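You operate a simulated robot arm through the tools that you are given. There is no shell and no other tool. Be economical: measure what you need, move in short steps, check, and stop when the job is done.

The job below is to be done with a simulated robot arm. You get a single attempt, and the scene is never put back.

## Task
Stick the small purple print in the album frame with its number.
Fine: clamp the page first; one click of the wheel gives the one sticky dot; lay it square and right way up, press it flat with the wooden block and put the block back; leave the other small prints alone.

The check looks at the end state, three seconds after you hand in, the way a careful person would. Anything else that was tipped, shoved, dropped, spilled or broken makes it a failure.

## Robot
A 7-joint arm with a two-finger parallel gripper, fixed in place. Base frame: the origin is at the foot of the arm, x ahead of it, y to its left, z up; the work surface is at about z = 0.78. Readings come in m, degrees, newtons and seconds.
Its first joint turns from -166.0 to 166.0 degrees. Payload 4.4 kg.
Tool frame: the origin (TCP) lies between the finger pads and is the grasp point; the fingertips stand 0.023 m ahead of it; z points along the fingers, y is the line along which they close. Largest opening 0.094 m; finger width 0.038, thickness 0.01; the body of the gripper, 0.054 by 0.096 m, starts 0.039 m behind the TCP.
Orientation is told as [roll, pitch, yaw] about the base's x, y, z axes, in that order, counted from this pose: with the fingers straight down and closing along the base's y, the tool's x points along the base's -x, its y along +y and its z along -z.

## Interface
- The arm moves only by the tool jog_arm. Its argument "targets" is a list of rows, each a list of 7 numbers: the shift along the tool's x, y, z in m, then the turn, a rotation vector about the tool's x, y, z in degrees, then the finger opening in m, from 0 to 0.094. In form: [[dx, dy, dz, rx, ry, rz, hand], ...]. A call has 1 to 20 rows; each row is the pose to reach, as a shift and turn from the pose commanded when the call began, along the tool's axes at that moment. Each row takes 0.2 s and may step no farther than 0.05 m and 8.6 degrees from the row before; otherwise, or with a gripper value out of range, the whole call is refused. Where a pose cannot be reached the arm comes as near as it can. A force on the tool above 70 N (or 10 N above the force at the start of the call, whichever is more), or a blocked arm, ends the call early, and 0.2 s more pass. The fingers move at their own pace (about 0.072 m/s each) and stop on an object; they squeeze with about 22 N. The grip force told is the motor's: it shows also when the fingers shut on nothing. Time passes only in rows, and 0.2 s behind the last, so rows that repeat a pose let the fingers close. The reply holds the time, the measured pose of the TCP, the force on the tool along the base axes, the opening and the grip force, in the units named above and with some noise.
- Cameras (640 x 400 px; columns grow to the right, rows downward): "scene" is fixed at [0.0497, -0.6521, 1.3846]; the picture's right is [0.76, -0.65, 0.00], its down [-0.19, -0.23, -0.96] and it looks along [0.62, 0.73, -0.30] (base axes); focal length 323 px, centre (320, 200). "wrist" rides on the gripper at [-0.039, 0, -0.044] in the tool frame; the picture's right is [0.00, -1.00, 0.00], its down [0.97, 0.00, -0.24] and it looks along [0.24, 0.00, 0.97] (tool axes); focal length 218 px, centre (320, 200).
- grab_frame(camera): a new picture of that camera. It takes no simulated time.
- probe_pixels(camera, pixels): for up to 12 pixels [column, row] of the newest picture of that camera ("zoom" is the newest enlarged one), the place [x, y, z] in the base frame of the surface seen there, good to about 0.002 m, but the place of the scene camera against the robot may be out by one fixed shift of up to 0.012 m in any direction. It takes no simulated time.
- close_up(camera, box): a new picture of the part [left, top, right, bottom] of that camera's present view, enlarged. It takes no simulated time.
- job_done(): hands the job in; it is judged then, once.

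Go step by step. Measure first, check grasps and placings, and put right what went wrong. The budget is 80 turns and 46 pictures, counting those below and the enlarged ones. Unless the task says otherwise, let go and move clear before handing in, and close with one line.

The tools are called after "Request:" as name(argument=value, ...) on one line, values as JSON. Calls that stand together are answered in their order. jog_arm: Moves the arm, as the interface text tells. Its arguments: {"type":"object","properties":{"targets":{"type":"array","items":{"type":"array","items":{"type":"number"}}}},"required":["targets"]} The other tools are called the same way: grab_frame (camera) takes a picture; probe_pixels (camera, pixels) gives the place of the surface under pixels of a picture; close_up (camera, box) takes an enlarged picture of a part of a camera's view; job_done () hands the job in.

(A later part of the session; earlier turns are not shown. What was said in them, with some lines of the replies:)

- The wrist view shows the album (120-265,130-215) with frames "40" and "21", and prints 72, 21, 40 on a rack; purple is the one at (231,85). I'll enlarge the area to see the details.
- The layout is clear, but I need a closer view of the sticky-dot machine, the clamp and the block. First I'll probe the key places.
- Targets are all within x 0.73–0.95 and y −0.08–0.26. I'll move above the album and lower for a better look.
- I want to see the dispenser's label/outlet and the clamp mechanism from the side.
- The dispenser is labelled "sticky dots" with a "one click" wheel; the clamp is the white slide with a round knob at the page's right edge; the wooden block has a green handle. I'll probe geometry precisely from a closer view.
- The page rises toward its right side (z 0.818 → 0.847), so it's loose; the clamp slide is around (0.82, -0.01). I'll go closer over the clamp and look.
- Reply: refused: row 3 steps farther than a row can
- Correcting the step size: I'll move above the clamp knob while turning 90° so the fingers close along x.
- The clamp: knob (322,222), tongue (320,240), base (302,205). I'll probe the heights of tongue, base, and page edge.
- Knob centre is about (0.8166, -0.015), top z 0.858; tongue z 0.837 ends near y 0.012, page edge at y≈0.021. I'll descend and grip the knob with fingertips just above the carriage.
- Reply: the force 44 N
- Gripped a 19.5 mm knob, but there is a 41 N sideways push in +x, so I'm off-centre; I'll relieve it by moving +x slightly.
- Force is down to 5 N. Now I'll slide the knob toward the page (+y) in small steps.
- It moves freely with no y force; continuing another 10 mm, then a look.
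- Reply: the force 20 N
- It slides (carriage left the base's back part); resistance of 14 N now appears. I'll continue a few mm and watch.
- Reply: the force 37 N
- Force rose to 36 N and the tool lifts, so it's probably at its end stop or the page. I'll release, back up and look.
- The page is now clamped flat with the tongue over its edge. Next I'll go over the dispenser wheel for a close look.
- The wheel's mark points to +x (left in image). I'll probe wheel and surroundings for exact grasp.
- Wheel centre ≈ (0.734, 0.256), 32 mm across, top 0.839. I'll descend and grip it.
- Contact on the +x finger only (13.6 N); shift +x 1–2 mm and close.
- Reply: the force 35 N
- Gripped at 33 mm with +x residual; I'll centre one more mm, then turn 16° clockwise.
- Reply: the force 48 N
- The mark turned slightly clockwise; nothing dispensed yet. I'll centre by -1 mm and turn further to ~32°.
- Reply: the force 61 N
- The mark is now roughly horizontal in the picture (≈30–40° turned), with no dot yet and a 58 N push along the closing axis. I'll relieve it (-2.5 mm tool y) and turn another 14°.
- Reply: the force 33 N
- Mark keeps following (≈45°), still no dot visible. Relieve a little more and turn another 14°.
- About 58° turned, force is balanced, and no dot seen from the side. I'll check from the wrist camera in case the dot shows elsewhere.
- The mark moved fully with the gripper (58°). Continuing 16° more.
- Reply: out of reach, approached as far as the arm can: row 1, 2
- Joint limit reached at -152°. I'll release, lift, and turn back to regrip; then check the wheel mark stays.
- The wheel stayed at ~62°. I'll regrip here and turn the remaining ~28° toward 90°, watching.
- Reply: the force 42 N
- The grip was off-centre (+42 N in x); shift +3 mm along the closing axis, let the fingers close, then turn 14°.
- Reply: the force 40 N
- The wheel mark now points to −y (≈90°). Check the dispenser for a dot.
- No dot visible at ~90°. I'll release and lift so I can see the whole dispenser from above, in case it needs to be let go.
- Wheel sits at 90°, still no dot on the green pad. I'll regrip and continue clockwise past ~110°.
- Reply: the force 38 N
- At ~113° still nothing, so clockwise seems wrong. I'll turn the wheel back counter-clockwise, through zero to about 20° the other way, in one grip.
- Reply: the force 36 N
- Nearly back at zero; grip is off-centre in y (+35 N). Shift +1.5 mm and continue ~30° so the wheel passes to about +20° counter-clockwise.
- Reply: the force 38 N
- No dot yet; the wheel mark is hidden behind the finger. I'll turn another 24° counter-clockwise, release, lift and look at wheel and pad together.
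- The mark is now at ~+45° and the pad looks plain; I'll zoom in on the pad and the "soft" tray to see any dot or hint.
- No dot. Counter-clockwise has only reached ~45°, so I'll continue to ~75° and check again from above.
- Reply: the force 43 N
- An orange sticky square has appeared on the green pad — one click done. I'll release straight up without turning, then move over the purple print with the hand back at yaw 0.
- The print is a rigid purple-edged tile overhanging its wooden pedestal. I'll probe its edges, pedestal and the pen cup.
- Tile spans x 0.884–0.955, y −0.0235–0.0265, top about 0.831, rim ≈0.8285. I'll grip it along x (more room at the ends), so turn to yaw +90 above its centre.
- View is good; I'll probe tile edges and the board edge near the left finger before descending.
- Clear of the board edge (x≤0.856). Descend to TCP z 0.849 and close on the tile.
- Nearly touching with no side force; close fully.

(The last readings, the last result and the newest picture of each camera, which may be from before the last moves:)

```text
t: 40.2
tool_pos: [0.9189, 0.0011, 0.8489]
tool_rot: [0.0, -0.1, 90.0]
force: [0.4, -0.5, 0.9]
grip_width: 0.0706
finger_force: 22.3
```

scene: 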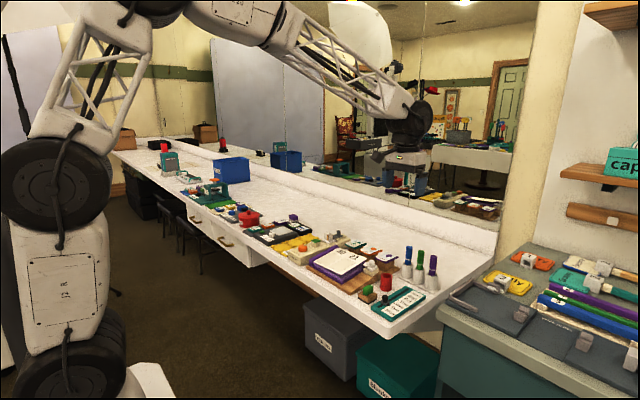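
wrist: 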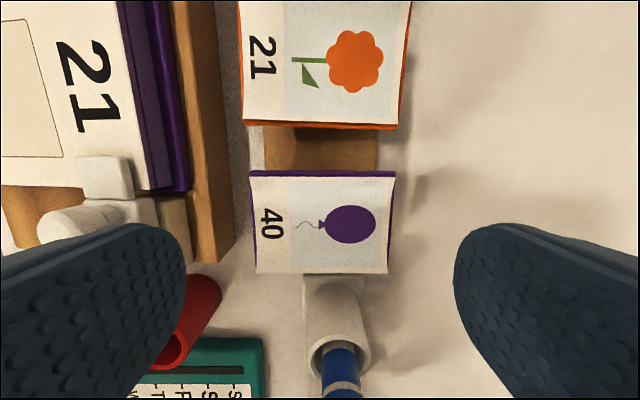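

Tile gripped (70.6 mm, 22 N, no side load). Lift and carry it to above the sticky pad at ≈(0.797, 0.258).

Request:
jog_arm(targets=[[0, 0, -0.01, 0, 0, 0, 0.06], [0, 0, -0.035, 0, 0, 0, 0.06], [0, 0, -0.06, 0, 0, 0, 0.06], [-0.035, 0.016, -0.06, 0, 0, 0, 0.06], [-0.075, 0.035, -0.06, 0, 0, 0, 0.06], [-0.115, 0.054, -0.06, 0, 0, 0, 0.06], [-0.155, 0.073, -0.06, 0, 0, 0, 0.06], [-0.195, 0.092, -0.06, 0, 0, 0, 0.06], [-0.235, 0.111, -0.06, 0, 0, 0, 0.06], [-0.257, 0.122, -0.06, 0, 0, 0, 0.06], [-0.257, 0.122, -0.04, 0, 0, 0, 0.06]])

Request:
close_up(camera="scene", box=[270, 215, 400, 296])

```text
t: 42.6
tool_pos: [0.7963, 0.2577, 0.8878]
tool_rot: [0.0, 0.0, 90.2]
force: [-0.4, 1.0, 0.1]
grip_width: 0.0705
finger_force: 22.1
```

```text
4.92 times, centred on (335, 256) of scene
```

zoom: 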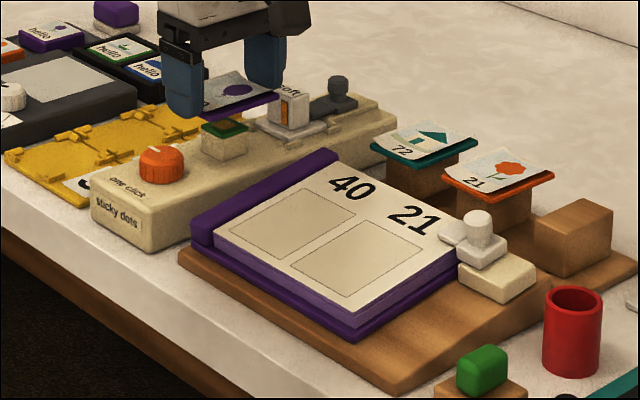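

The tile hangs level just over the pad. Lower gently in small steps until touch.

Request:
jog_arm(targets=[[0, 0, 0.009, 0, 0, 0, 0.06], [0, 0, 0.017, 0, 0, 0, 0.06], [0, 0, 0.019, 0, 0, 0, 0.06]])

```text
t: 43.4
tool_pos: [0.7978, 0.2575, 0.8684]
tool_rot: [0.1, 0.0, 90.0]
force: [0.4, -0.1, -0.4]
grip_width: 0.0709
finger_force: 21.5
```

Request:
jog_arm(targets=[[0, 0, 0.001, 0, 0, 0, 0.06], [0, 0, 0.002, 0, 0, 0, 0.06]])

```text
t: 44.0
tool_pos: [0.7966, 0.2576, 0.8657]
tool_rot: [0.0, 0.0, 90.1]
force: [-0.3, 1.1, 0.6]
grip_width: 0.0705
finger_force: 21.6
```

No contact yet; two more millimetres in small steps.

Request:
jog_arm(targets=[[0, 0, 0.001, 0, 0, 0, 0.06], [0, 0, 0.002, 0, 0, 0, 0.06]])

```text
t: 44.6
tool_pos: [0.7968, 0.2585, 0.8651]
tool_rot: [0.0, 0.1, 90.1]
force: [-6.7, -0.5, 19.1]
grip_width: 0.0707
finger_force: 21.8
```

Contact at 19 N. Lift off and check that the dot came along.

Request:
jog_arm(targets=[[0, 0, 0, 0, 0, 0, 0.06], [0, 0, -0.01, 0, 0, 0, 0.06], [0, 0, -0.03, 0, 0, 0, 0.06], [0.02, 0, -0.05, 0, 0, 0, 0.06], [0.06, 0, -0.05, 0, 0, 0, 0.06], [0.1, 0.0, -0.05, 0, 0, 0, 0.06]])

Request:
close_up(camera="scene", box=[270, 215, 400, 296])

```text
t: 46.0
tool_pos: [0.797, 0.1569, 0.9148]
tool_rot: [0.0, -0.1, 90.1]
force: [0.4, -1.0, 0.2]
grip_width: 0.0703
finger_force: 21.6
```

```text
4.92 times, centred on (335, 256) of scene
```

zoom: 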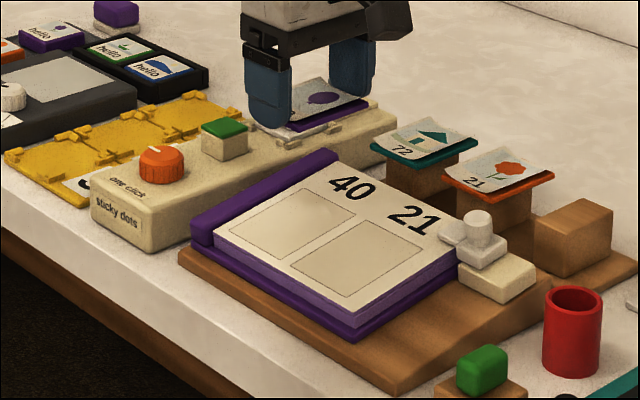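

The pad is empty, so the dot is on the print's back. Now I'll shift so the wrist camera sees frame 40 past the held print for accurate placement.

Request:
jog_arm(targets=[[0.036, 0.02, -0.015, 0, 0, 0, 0.06], [0.072, 0.04, -0.03, 0, 0, 0, 0.06]])

Request:
grab_frame(camera="wrist")

```text
t: 46.6
tool_pos: [0.7565, 0.0842, 0.9422]
tool_rot: [0.1, 0.0, 90.1]
force: [0.4, 0.3, 0.1]
grip_width: 0.0703
finger_force: 21.7
```

```text
5 pictures are left
```

wrist: 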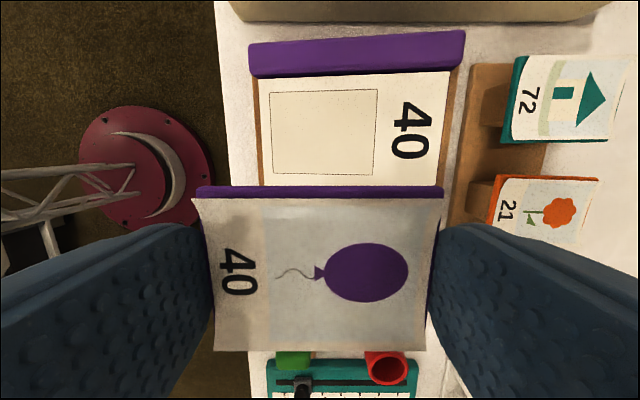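

Frame 40 corners are visible at (270,92), (377,89), (375,174), (272,174). Probing those and the held print's corners.

Request:
probe_pixels(camera="wrist", pixels=[[270, 92], [377, 89], [375, 174], [272, 174], [323, 133], [262, 133], [440, 180], [198, 190], [442, 190], [320, 188], [205, 280], [432, 280]])

```text
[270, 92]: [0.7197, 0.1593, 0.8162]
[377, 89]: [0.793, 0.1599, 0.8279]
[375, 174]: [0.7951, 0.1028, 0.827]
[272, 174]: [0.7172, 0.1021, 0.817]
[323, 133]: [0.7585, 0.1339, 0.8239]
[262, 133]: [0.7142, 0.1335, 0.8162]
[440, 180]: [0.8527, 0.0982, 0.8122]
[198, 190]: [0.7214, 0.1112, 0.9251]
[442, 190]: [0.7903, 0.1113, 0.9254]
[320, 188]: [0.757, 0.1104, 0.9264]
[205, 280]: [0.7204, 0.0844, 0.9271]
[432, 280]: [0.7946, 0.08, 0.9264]
```

Frame centre ≈ (0.7563, 0.131, 0.822), page sloping up 8.2° toward +x; held print centre y ≈0.086, square with base. Move over the frame, tilting the tool 8.2° to match the page.

Request:
jog_arm(targets=[[-0.022, 0.004, 0.0, 4, 0, 0, 0.06], [-0.045, 0.0077, 0.02, 8.2, 0, 0, 0.06], [-0.045, 0.0077, 0.05, 8.2, 0, 0, 0.06], [-0.045, 0.0077, 0.07, 8.2, 0, 0, 0.06]])

```text
t: 47.6
tool_pos: [0.7477, 0.1299, 0.8734]
tool_rot: [-8.1, 0.0, 90.1]
force: [0.6, -0.6, -0.3]
grip_width: 0.0706
finger_force: 21.7
```

Tilt matches the page. Now approach along the tool axis, the last millimetres slowly.

Request:
jog_arm(targets=[[0, -0.0005, 0.01, 0, 0, 0, 0.06], [0, -0.001, 0.02, 0, 0, 0, 0.06], [0, -0.001, 0.024, 0, 0, 0, 0.06], [0, -0.001, 0.026, 0, 0, 0, 0.06]])

```text
t: 48.6
tool_pos: [0.7537, 0.1313, 0.8472]
tool_rot: [-8.3, -0.1, 90.2]
force: [-0.1, 0.5, 0.6]
grip_width: 0.0706
finger_force: 22.0
```

Request:
jog_arm(targets=[[0, 0, 0.001, 0, 0, 0, 0.06], [0, 0, 0.002, 0, 0, 0, 0.06]])

```text
t: 49.2
tool_pos: [0.7539, 0.1294, 0.8462]
tool_rot: [-8.1, 0.0, 90.0]
force: [0.2, 0.0, 0.9]
grip_width: 0.0707
finger_force: 21.8
```

Still no contact; 2 mm more.

Request:
jog_arm(targets=[[0, 0, 0.001, 0, 0, 0, 0.06], [0, 0, 0.002, 0, 0, 0, 0.06]])

```text
t: 49.8
tool_pos: [0.7544, 0.1291, 0.8445]
tool_rot: [-8.2, 0.0, 90.0]
force: [-5.1, 1.4, 9.2]
grip_width: 0.0704
finger_force: 21.9
```

Contact (9 N). Before sticking harder, check the centring with the wrist camera.

Request:
grab_frame(camera="wrist")

```text
4 pictures are left
```

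wrist: 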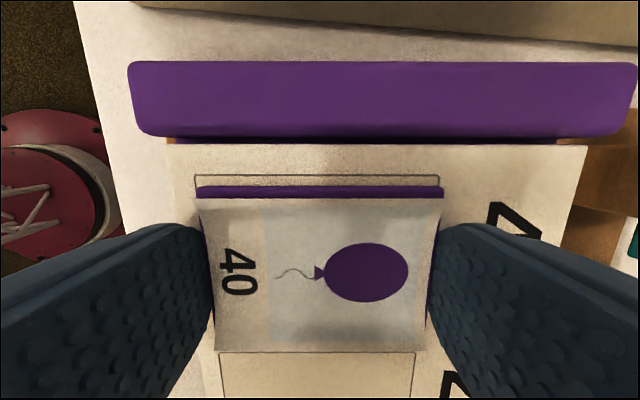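

The print lies square inside the frame; I'll probe frame and print edges to verify margins.

Request:
probe_pixels(camera="wrist", pixels=[[320, 176], [196, 180], [440, 180], [320, 188], [320, 184], [320, 347], [320, 353], [200, 193], [440, 193]])

```text
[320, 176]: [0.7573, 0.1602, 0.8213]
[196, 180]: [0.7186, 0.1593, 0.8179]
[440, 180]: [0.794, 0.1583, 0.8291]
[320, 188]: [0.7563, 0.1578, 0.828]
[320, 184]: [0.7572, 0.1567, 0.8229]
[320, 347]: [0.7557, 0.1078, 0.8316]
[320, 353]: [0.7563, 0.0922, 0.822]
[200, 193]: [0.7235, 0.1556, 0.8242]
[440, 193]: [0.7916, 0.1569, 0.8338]
```

Margins are within ~1 mm of centred. Press a touch, open, and withdraw along the tool axis.

Request:
jog_arm(targets=[[0, 0, 0.0005, 0, 0, 0, 0.06], [0, 0, 0.0005, 0, 0, 0, 0.074], [0, 0, 0.0, 0, 0, 0, 0.08], [0, 0, 0.0, 0, 0, 0, 0.082], [0, 0, -0.02, 0, 0, 0, 0.084], [0, 0, -0.05, 0, 0, 0, 0.084], [0, 0, -0.09, 0, 0, 0, 0.084]])

```text
t: 51.4
tool_pos: [0.7417, 0.1295, 0.9325]
tool_rot: [-8.2, 0.0, 90.1]
force: [0.3, 0.0, -0.9]
grip_width: 0.0838
finger_force: 0.0
```

Released. Now go above the wooden block, levelling the tool, and look at it.

Request:
jog_arm(targets=[[0.04, 0.001, 0, -2, 0, 0, 0.084], [0.08, 0.003, 0, -4, 0, 0, 0.08], [0.12, 0.005, 0, -6, 0, 0, 0.07], [0.16, 0.007, 0, -8.2, 0, 0, 0.07], [0.205, 0.007, 0, -8.2, 0, 0, 0.07]])

Request:
grab_frame(camera="wrist")

```text
t: 52.6
tool_pos: [0.7348, -0.0742, 0.9331]
tool_rot: [0.1, -0.1, 90.2]
force: [0.8, 0.6, 0.4]
grip_width: 0.0699
finger_force: 0.0
```

```text
3 pictures are left
```

wrist: 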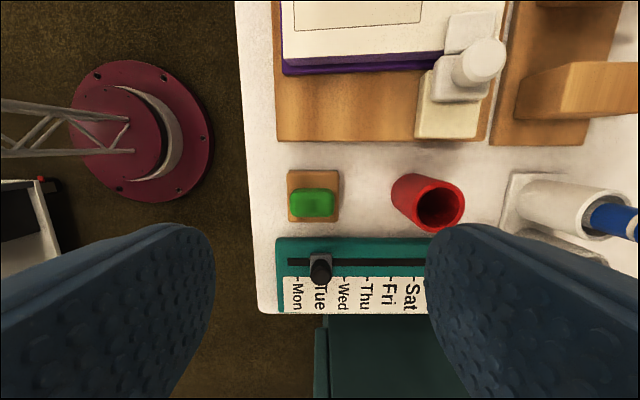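

Request:
probe_pixels(camera="wrist", pixels=[[292, 204], [312, 204], [331, 204], [312, 192], [312, 214], [292, 178], [335, 178], [312, 173], [312, 220], [289, 196], [336, 215], [300, 178]])

```text
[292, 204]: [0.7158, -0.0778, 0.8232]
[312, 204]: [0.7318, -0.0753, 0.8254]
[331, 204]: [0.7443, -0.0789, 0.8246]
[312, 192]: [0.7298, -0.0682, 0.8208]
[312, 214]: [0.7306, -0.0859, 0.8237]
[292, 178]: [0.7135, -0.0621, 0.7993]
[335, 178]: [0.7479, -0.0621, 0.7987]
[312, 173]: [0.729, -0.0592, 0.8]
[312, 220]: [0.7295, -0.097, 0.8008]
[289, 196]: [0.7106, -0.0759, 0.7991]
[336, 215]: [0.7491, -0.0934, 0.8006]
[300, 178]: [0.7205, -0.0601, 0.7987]
```

Handle centre ≈ (0.7305, −0.0775), 30 mm along x, top 0.825; base 40 mm square, top 0.80. Descend and grip the handle.

Request:
jog_arm(targets=[[0.0033, 0.0043, 0.04, 0, 0, 0, 0.055], [0.0033, 0.0043, 0.08, 0, 0, 0, 0.055], [0.0033, 0.0043, 0.105, 0, 0, 0, 0.055], [0.0033, 0.0043, 0.105, 0, 0, 0, 0.038], [0.0033, 0.0043, 0.105, 0, 0, 0, 0.034]])

```text
t: 53.8
tool_pos: [0.7321, -0.0781, 0.8279]
tool_rot: [0.0, -0.1, 90.2]
force: [0.3, 0.4, -0.6]
grip_width: 0.0339
finger_force: 0.1
```

Request:
jog_arm(targets=[[0, 0, 0, 0, 0, 0, 0.032], [0, 0, 0, 0, 0, 0, 0.03], [0, 0, 0, 0, 0, 0, 0.02], [0, 0, 0, 0, 0, 0, 0.015]])

```text
t: 54.8
tool_pos: [0.7314, -0.0778, 0.8272]
tool_rot: [0.1, 0.0, 90.1]
force: [-0.1, -0.4, 0.3]
grip_width: 0.0336
finger_force: 21.8
```

Handle held (33.6 mm, no side load); I'll remember this exact spot for returning. Lift and carry to above the print, tilting to match the page.

Request:
jog_arm(targets=[[0, 0, -0.02, 0, 0, 0, 0.015], [0, 0, -0.06, 0, 0, 0, 0.015], [0, 0, -0.1, 0, 0, 0, 0.015], [-0.04, -0.003, -0.1, 0, 0, 0, 0.015], [-0.08, -0.006, -0.1, 0, 0, 0, 0.015], [-0.12, -0.009, -0.1, 0, 0, 0, 0.015], [-0.16, -0.012, -0.1, 2.7, 0, 0, 0.015], [-0.2, -0.015, -0.1, 5.4, 0, 0, 0.015], [-0.21, -0.0165, -0.09, 8.2, 0, 0, 0.015], [-0.21, -0.0165, -0.07, 8.2, 0, 0, 0.015]])

```text
t: 57.0
tool_pos: [0.7471, 0.1331, 0.8988]
tool_rot: [-8.3, 0.1, 90.1]
force: [0.0, 0.4, -1.7]
grip_width: 0.0339
finger_force: 22.2
```

In position; press down along the tilted axis, slowly.

Request:
jog_arm(targets=[[0, 0, 0.01, 0, 0, 0, 0.015], [0, 0, 0.017, 0, 0, 0, 0.015], [0, 0, 0.019, 0, 0, 0, 0.015], [0, 0, 0.021, 0, 0, 0, 0.015]])

```text
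t: 58.0
tool_pos: [0.7498, 0.1333, 0.8758]
tool_rot: [-8.2, 0.0, 90.2]
force: [0.1, 0.3, -1.5]
grip_width: 0.0337
finger_force: 21.9
```

Request:
jog_arm(targets=[[0, 0, 0.001, 0, 0, 0, 0.015], [0, 0, 0.002, 0, 0, 0, 0.015], [0, 0, 0.003, 0, 0, 0, 0.015]])

```text
t: 58.8
tool_pos: [0.751, 0.1324, 0.8744]
tool_rot: [-8.3, 0.0, 90.1]
force: [-2.1, 0.7, 7.7]
grip_width: 0.0336
finger_force: 22.7
```

Contact begins (7.7 N); press a bit further for a firm push and hold.

Request:
jog_arm(targets=[[0, 0, 0.001, 0, 0, 0, 0.015], [0, 0, 0.0015, 0, 0, 0, 0.015], [0, 0, 0.0015, 0, 0, 0, 0.015], [0, 0, 0.0015, 0, 0, 0, 0.015], [0, 0, 0.0015, 0, 0, 0, 0.015]])

```text
t: 60.0
tool_pos: [0.7511, 0.1329, 0.8736]
tool_rot: [-8.3, 0.0, 90.1]
force: [0.1, 0.8, 22.3]
grip_width: 0.0338
finger_force: 22.0
```

Pressed at 22 N for a second. Lift and check the print's flatness.

Request:
jog_arm(targets=[[0, 0, 0.0015, 0, 0, 0, 0.015], [0, 0, -0.01, 0, 0, 0, 0.015], [0, 0, -0.04, 0, 0, 0, 0.015], [0, 0, -0.0745, 0, 0, 0, 0.015]])

Request:
close_up(camera="scene", box=[280, 225, 400, 300])

```text
t: 61.0
tool_pos: [0.7403, 0.1321, 0.946]
tool_rot: [-8.1, 0.0, 90.0]
force: [0.8, -0.2, -1.6]
grip_width: 0.0341
finger_force: 22.0
```

```text
5.33 times, centred on (340, 262) of scene
```

zoom: 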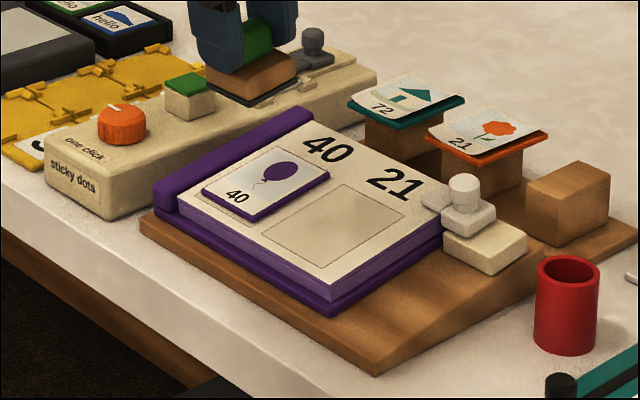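

The print is flat in frame 40, its paper no longer curled. I'll probe its corners to confirm squareness relative to the frame lines.

Request:
probe_pixels(camera="zoom", pixels=[[204, 190], [250, 219], [329, 172], [275, 150], [266, 236], [340, 261], [403, 215], [327, 186], [268, 180], [196, 200], [247, 223]])

```text
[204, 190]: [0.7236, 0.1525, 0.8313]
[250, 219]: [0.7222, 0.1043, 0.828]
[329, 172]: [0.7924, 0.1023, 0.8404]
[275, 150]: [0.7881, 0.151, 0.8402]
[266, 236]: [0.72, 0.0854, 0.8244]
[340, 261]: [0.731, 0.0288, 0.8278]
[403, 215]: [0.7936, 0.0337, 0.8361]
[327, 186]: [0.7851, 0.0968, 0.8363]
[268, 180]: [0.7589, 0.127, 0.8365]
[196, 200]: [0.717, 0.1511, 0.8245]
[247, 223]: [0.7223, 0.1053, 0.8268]
```

Print is square and centred. Carry the block back level above its parking spot (reverse of the recorded motion).

Request:
jog_arm(targets=[[0.03, 0.0013, -0.0002, 0, 0, 0, 0.015], [0.07, 0.003, -0.0005, -2.7, 0, 0, 0.015], [0.11, 0.005, -0.0007, -5.4, 0, 0, 0.015], [0.15, 0.0067, -0.001, -8.2, 0, 0, 0.015], [0.19, 0.0085, -0.0012, -8.2, 0, 0, 0.015], [0.21, 0.0094, -0.00135, -8.2, 0, 0, 0.015], [0.21, 0.0094, -0.00135, -8.2, 0, 0, 0.015]])

```text
t: 62.6
tool_pos: [0.7305, -0.0782, 0.9473]
tool_rot: [0.0, 0.1, 90.2]
force: [-0.1, -0.2, -0.4]
grip_width: 0.0339
finger_force: 21.9
```

Back over the spot within 1 mm. Lower to just above, then gently down.

Request:
jog_arm(targets=[[0, 0, 0.04, 0, 0, 0, 0.015], [0, 0, 0.08, 0, 0, 0, 0.015], [0, 0, 0.11, 0, 0, 0, 0.015], [0, 0, 0.115, 0, 0, 0, 0.015], [0, 0, 0.117, 0, 0, 0, 0.015]])

```text
t: 63.8
tool_pos: [0.7305, -0.0774, 0.8283]
tool_rot: [0.0, 0.1, 90.1]
force: [0.1, -0.1, -1.2]
grip_width: 0.0336
finger_force: 21.9
```

Request:
jog_arm(targets=[[0, 0, 0.001, 0, 0, 0, 0.015], [0, 0, 0.0018, 0, 0, 0, 0.015]])

```text
t: 64.4
tool_pos: [0.7308, -0.0779, 0.8278]
tool_rot: [-0.1, 0.0, 90.1]
force: [0.8, -1.6, -2.7]
grip_width: 0.0336
finger_force: 22.1
```

Not quite touching (still carrying weight); one more millimetre.

Request:
jog_arm(targets=[[0, 0, 0.0008, 0, 0, 0, 0.015], [0, 0, 0.0014, 0, 0, 0, 0.015]])

```text
t: 65.0
tool_pos: [0.7308, -0.078, 0.8254]
tool_rot: [0.0, 0.0, 90.2]
force: [0.2, -1.0, -1.0]
grip_width: 0.0338
finger_force: 21.5
```

Request:
jog_arm(targets=[[0, 0, 0.0006, 0, 0, 0, 0.015], [0, 0, 0.0012, 0, 0, 0, 0.015]])

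```text
t: 65.6
tool_pos: [0.7308, -0.0784, 0.8248]
tool_rot: [0.0, 0.0, 90.1]
force: [-0.2, 1.4, 2.5]
grip_width: 0.0341
finger_force: 22.1
```

Force turned upward (2.5 N): the block rests on its mat. Open gently, rise clear, and look.

Request:
jog_arm(targets=[[0, 0, 0, 0, 0, 0, 0.038], [0, 0, 0, 0, 0, 0, 0.055], [0, 0, 0, 0, 0, 0, 0.06], [0, 0, -0.04, 0, 0, 0, 0.06], [0, 0, -0.08, 0, 0, 0, 0.06], [0, 0, -0.12, 0, 0, 0, 0.06], [-0.03, 0, -0.16, 0, 0, 0, 0.06], [-0.05, 0, -0.2, 0, 0, 0, 0.06], [-0.06, 0, -0.24, 0, 0, 0, 0.06]])

Request:
grab_frame(camera="wrist")

```text
t: 67.6
tool_pos: [0.7297, -0.0164, 1.0644]
tool_rot: [0.0, 0.0, 90.2]
force: [-0.2, -0.2, -0.1]
grip_width: 0.0599
finger_force: 0.1
```

```text
1 pictures are left
```

wrist: 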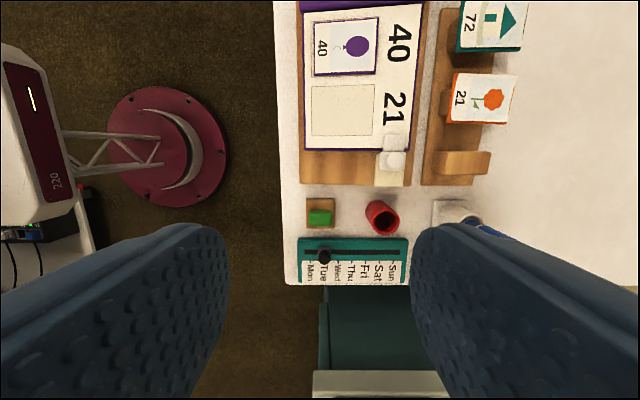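

The print lies square and right way up in frame 40 (345,45), and the page is still clamped. The block is back on its mat (320,213), and prints 21 and 72 are undisturbed, so I'm handing in.

Request:
job_done()

```text
The job is handed in.
```

I stuck the purple print (40) in frame 40: page clamped, one sticky dot used, print square, right way up and pressed flat, and the block back on its mat. It took some back-and-forth turning of the wheel, in both directions, before the one dot came out.
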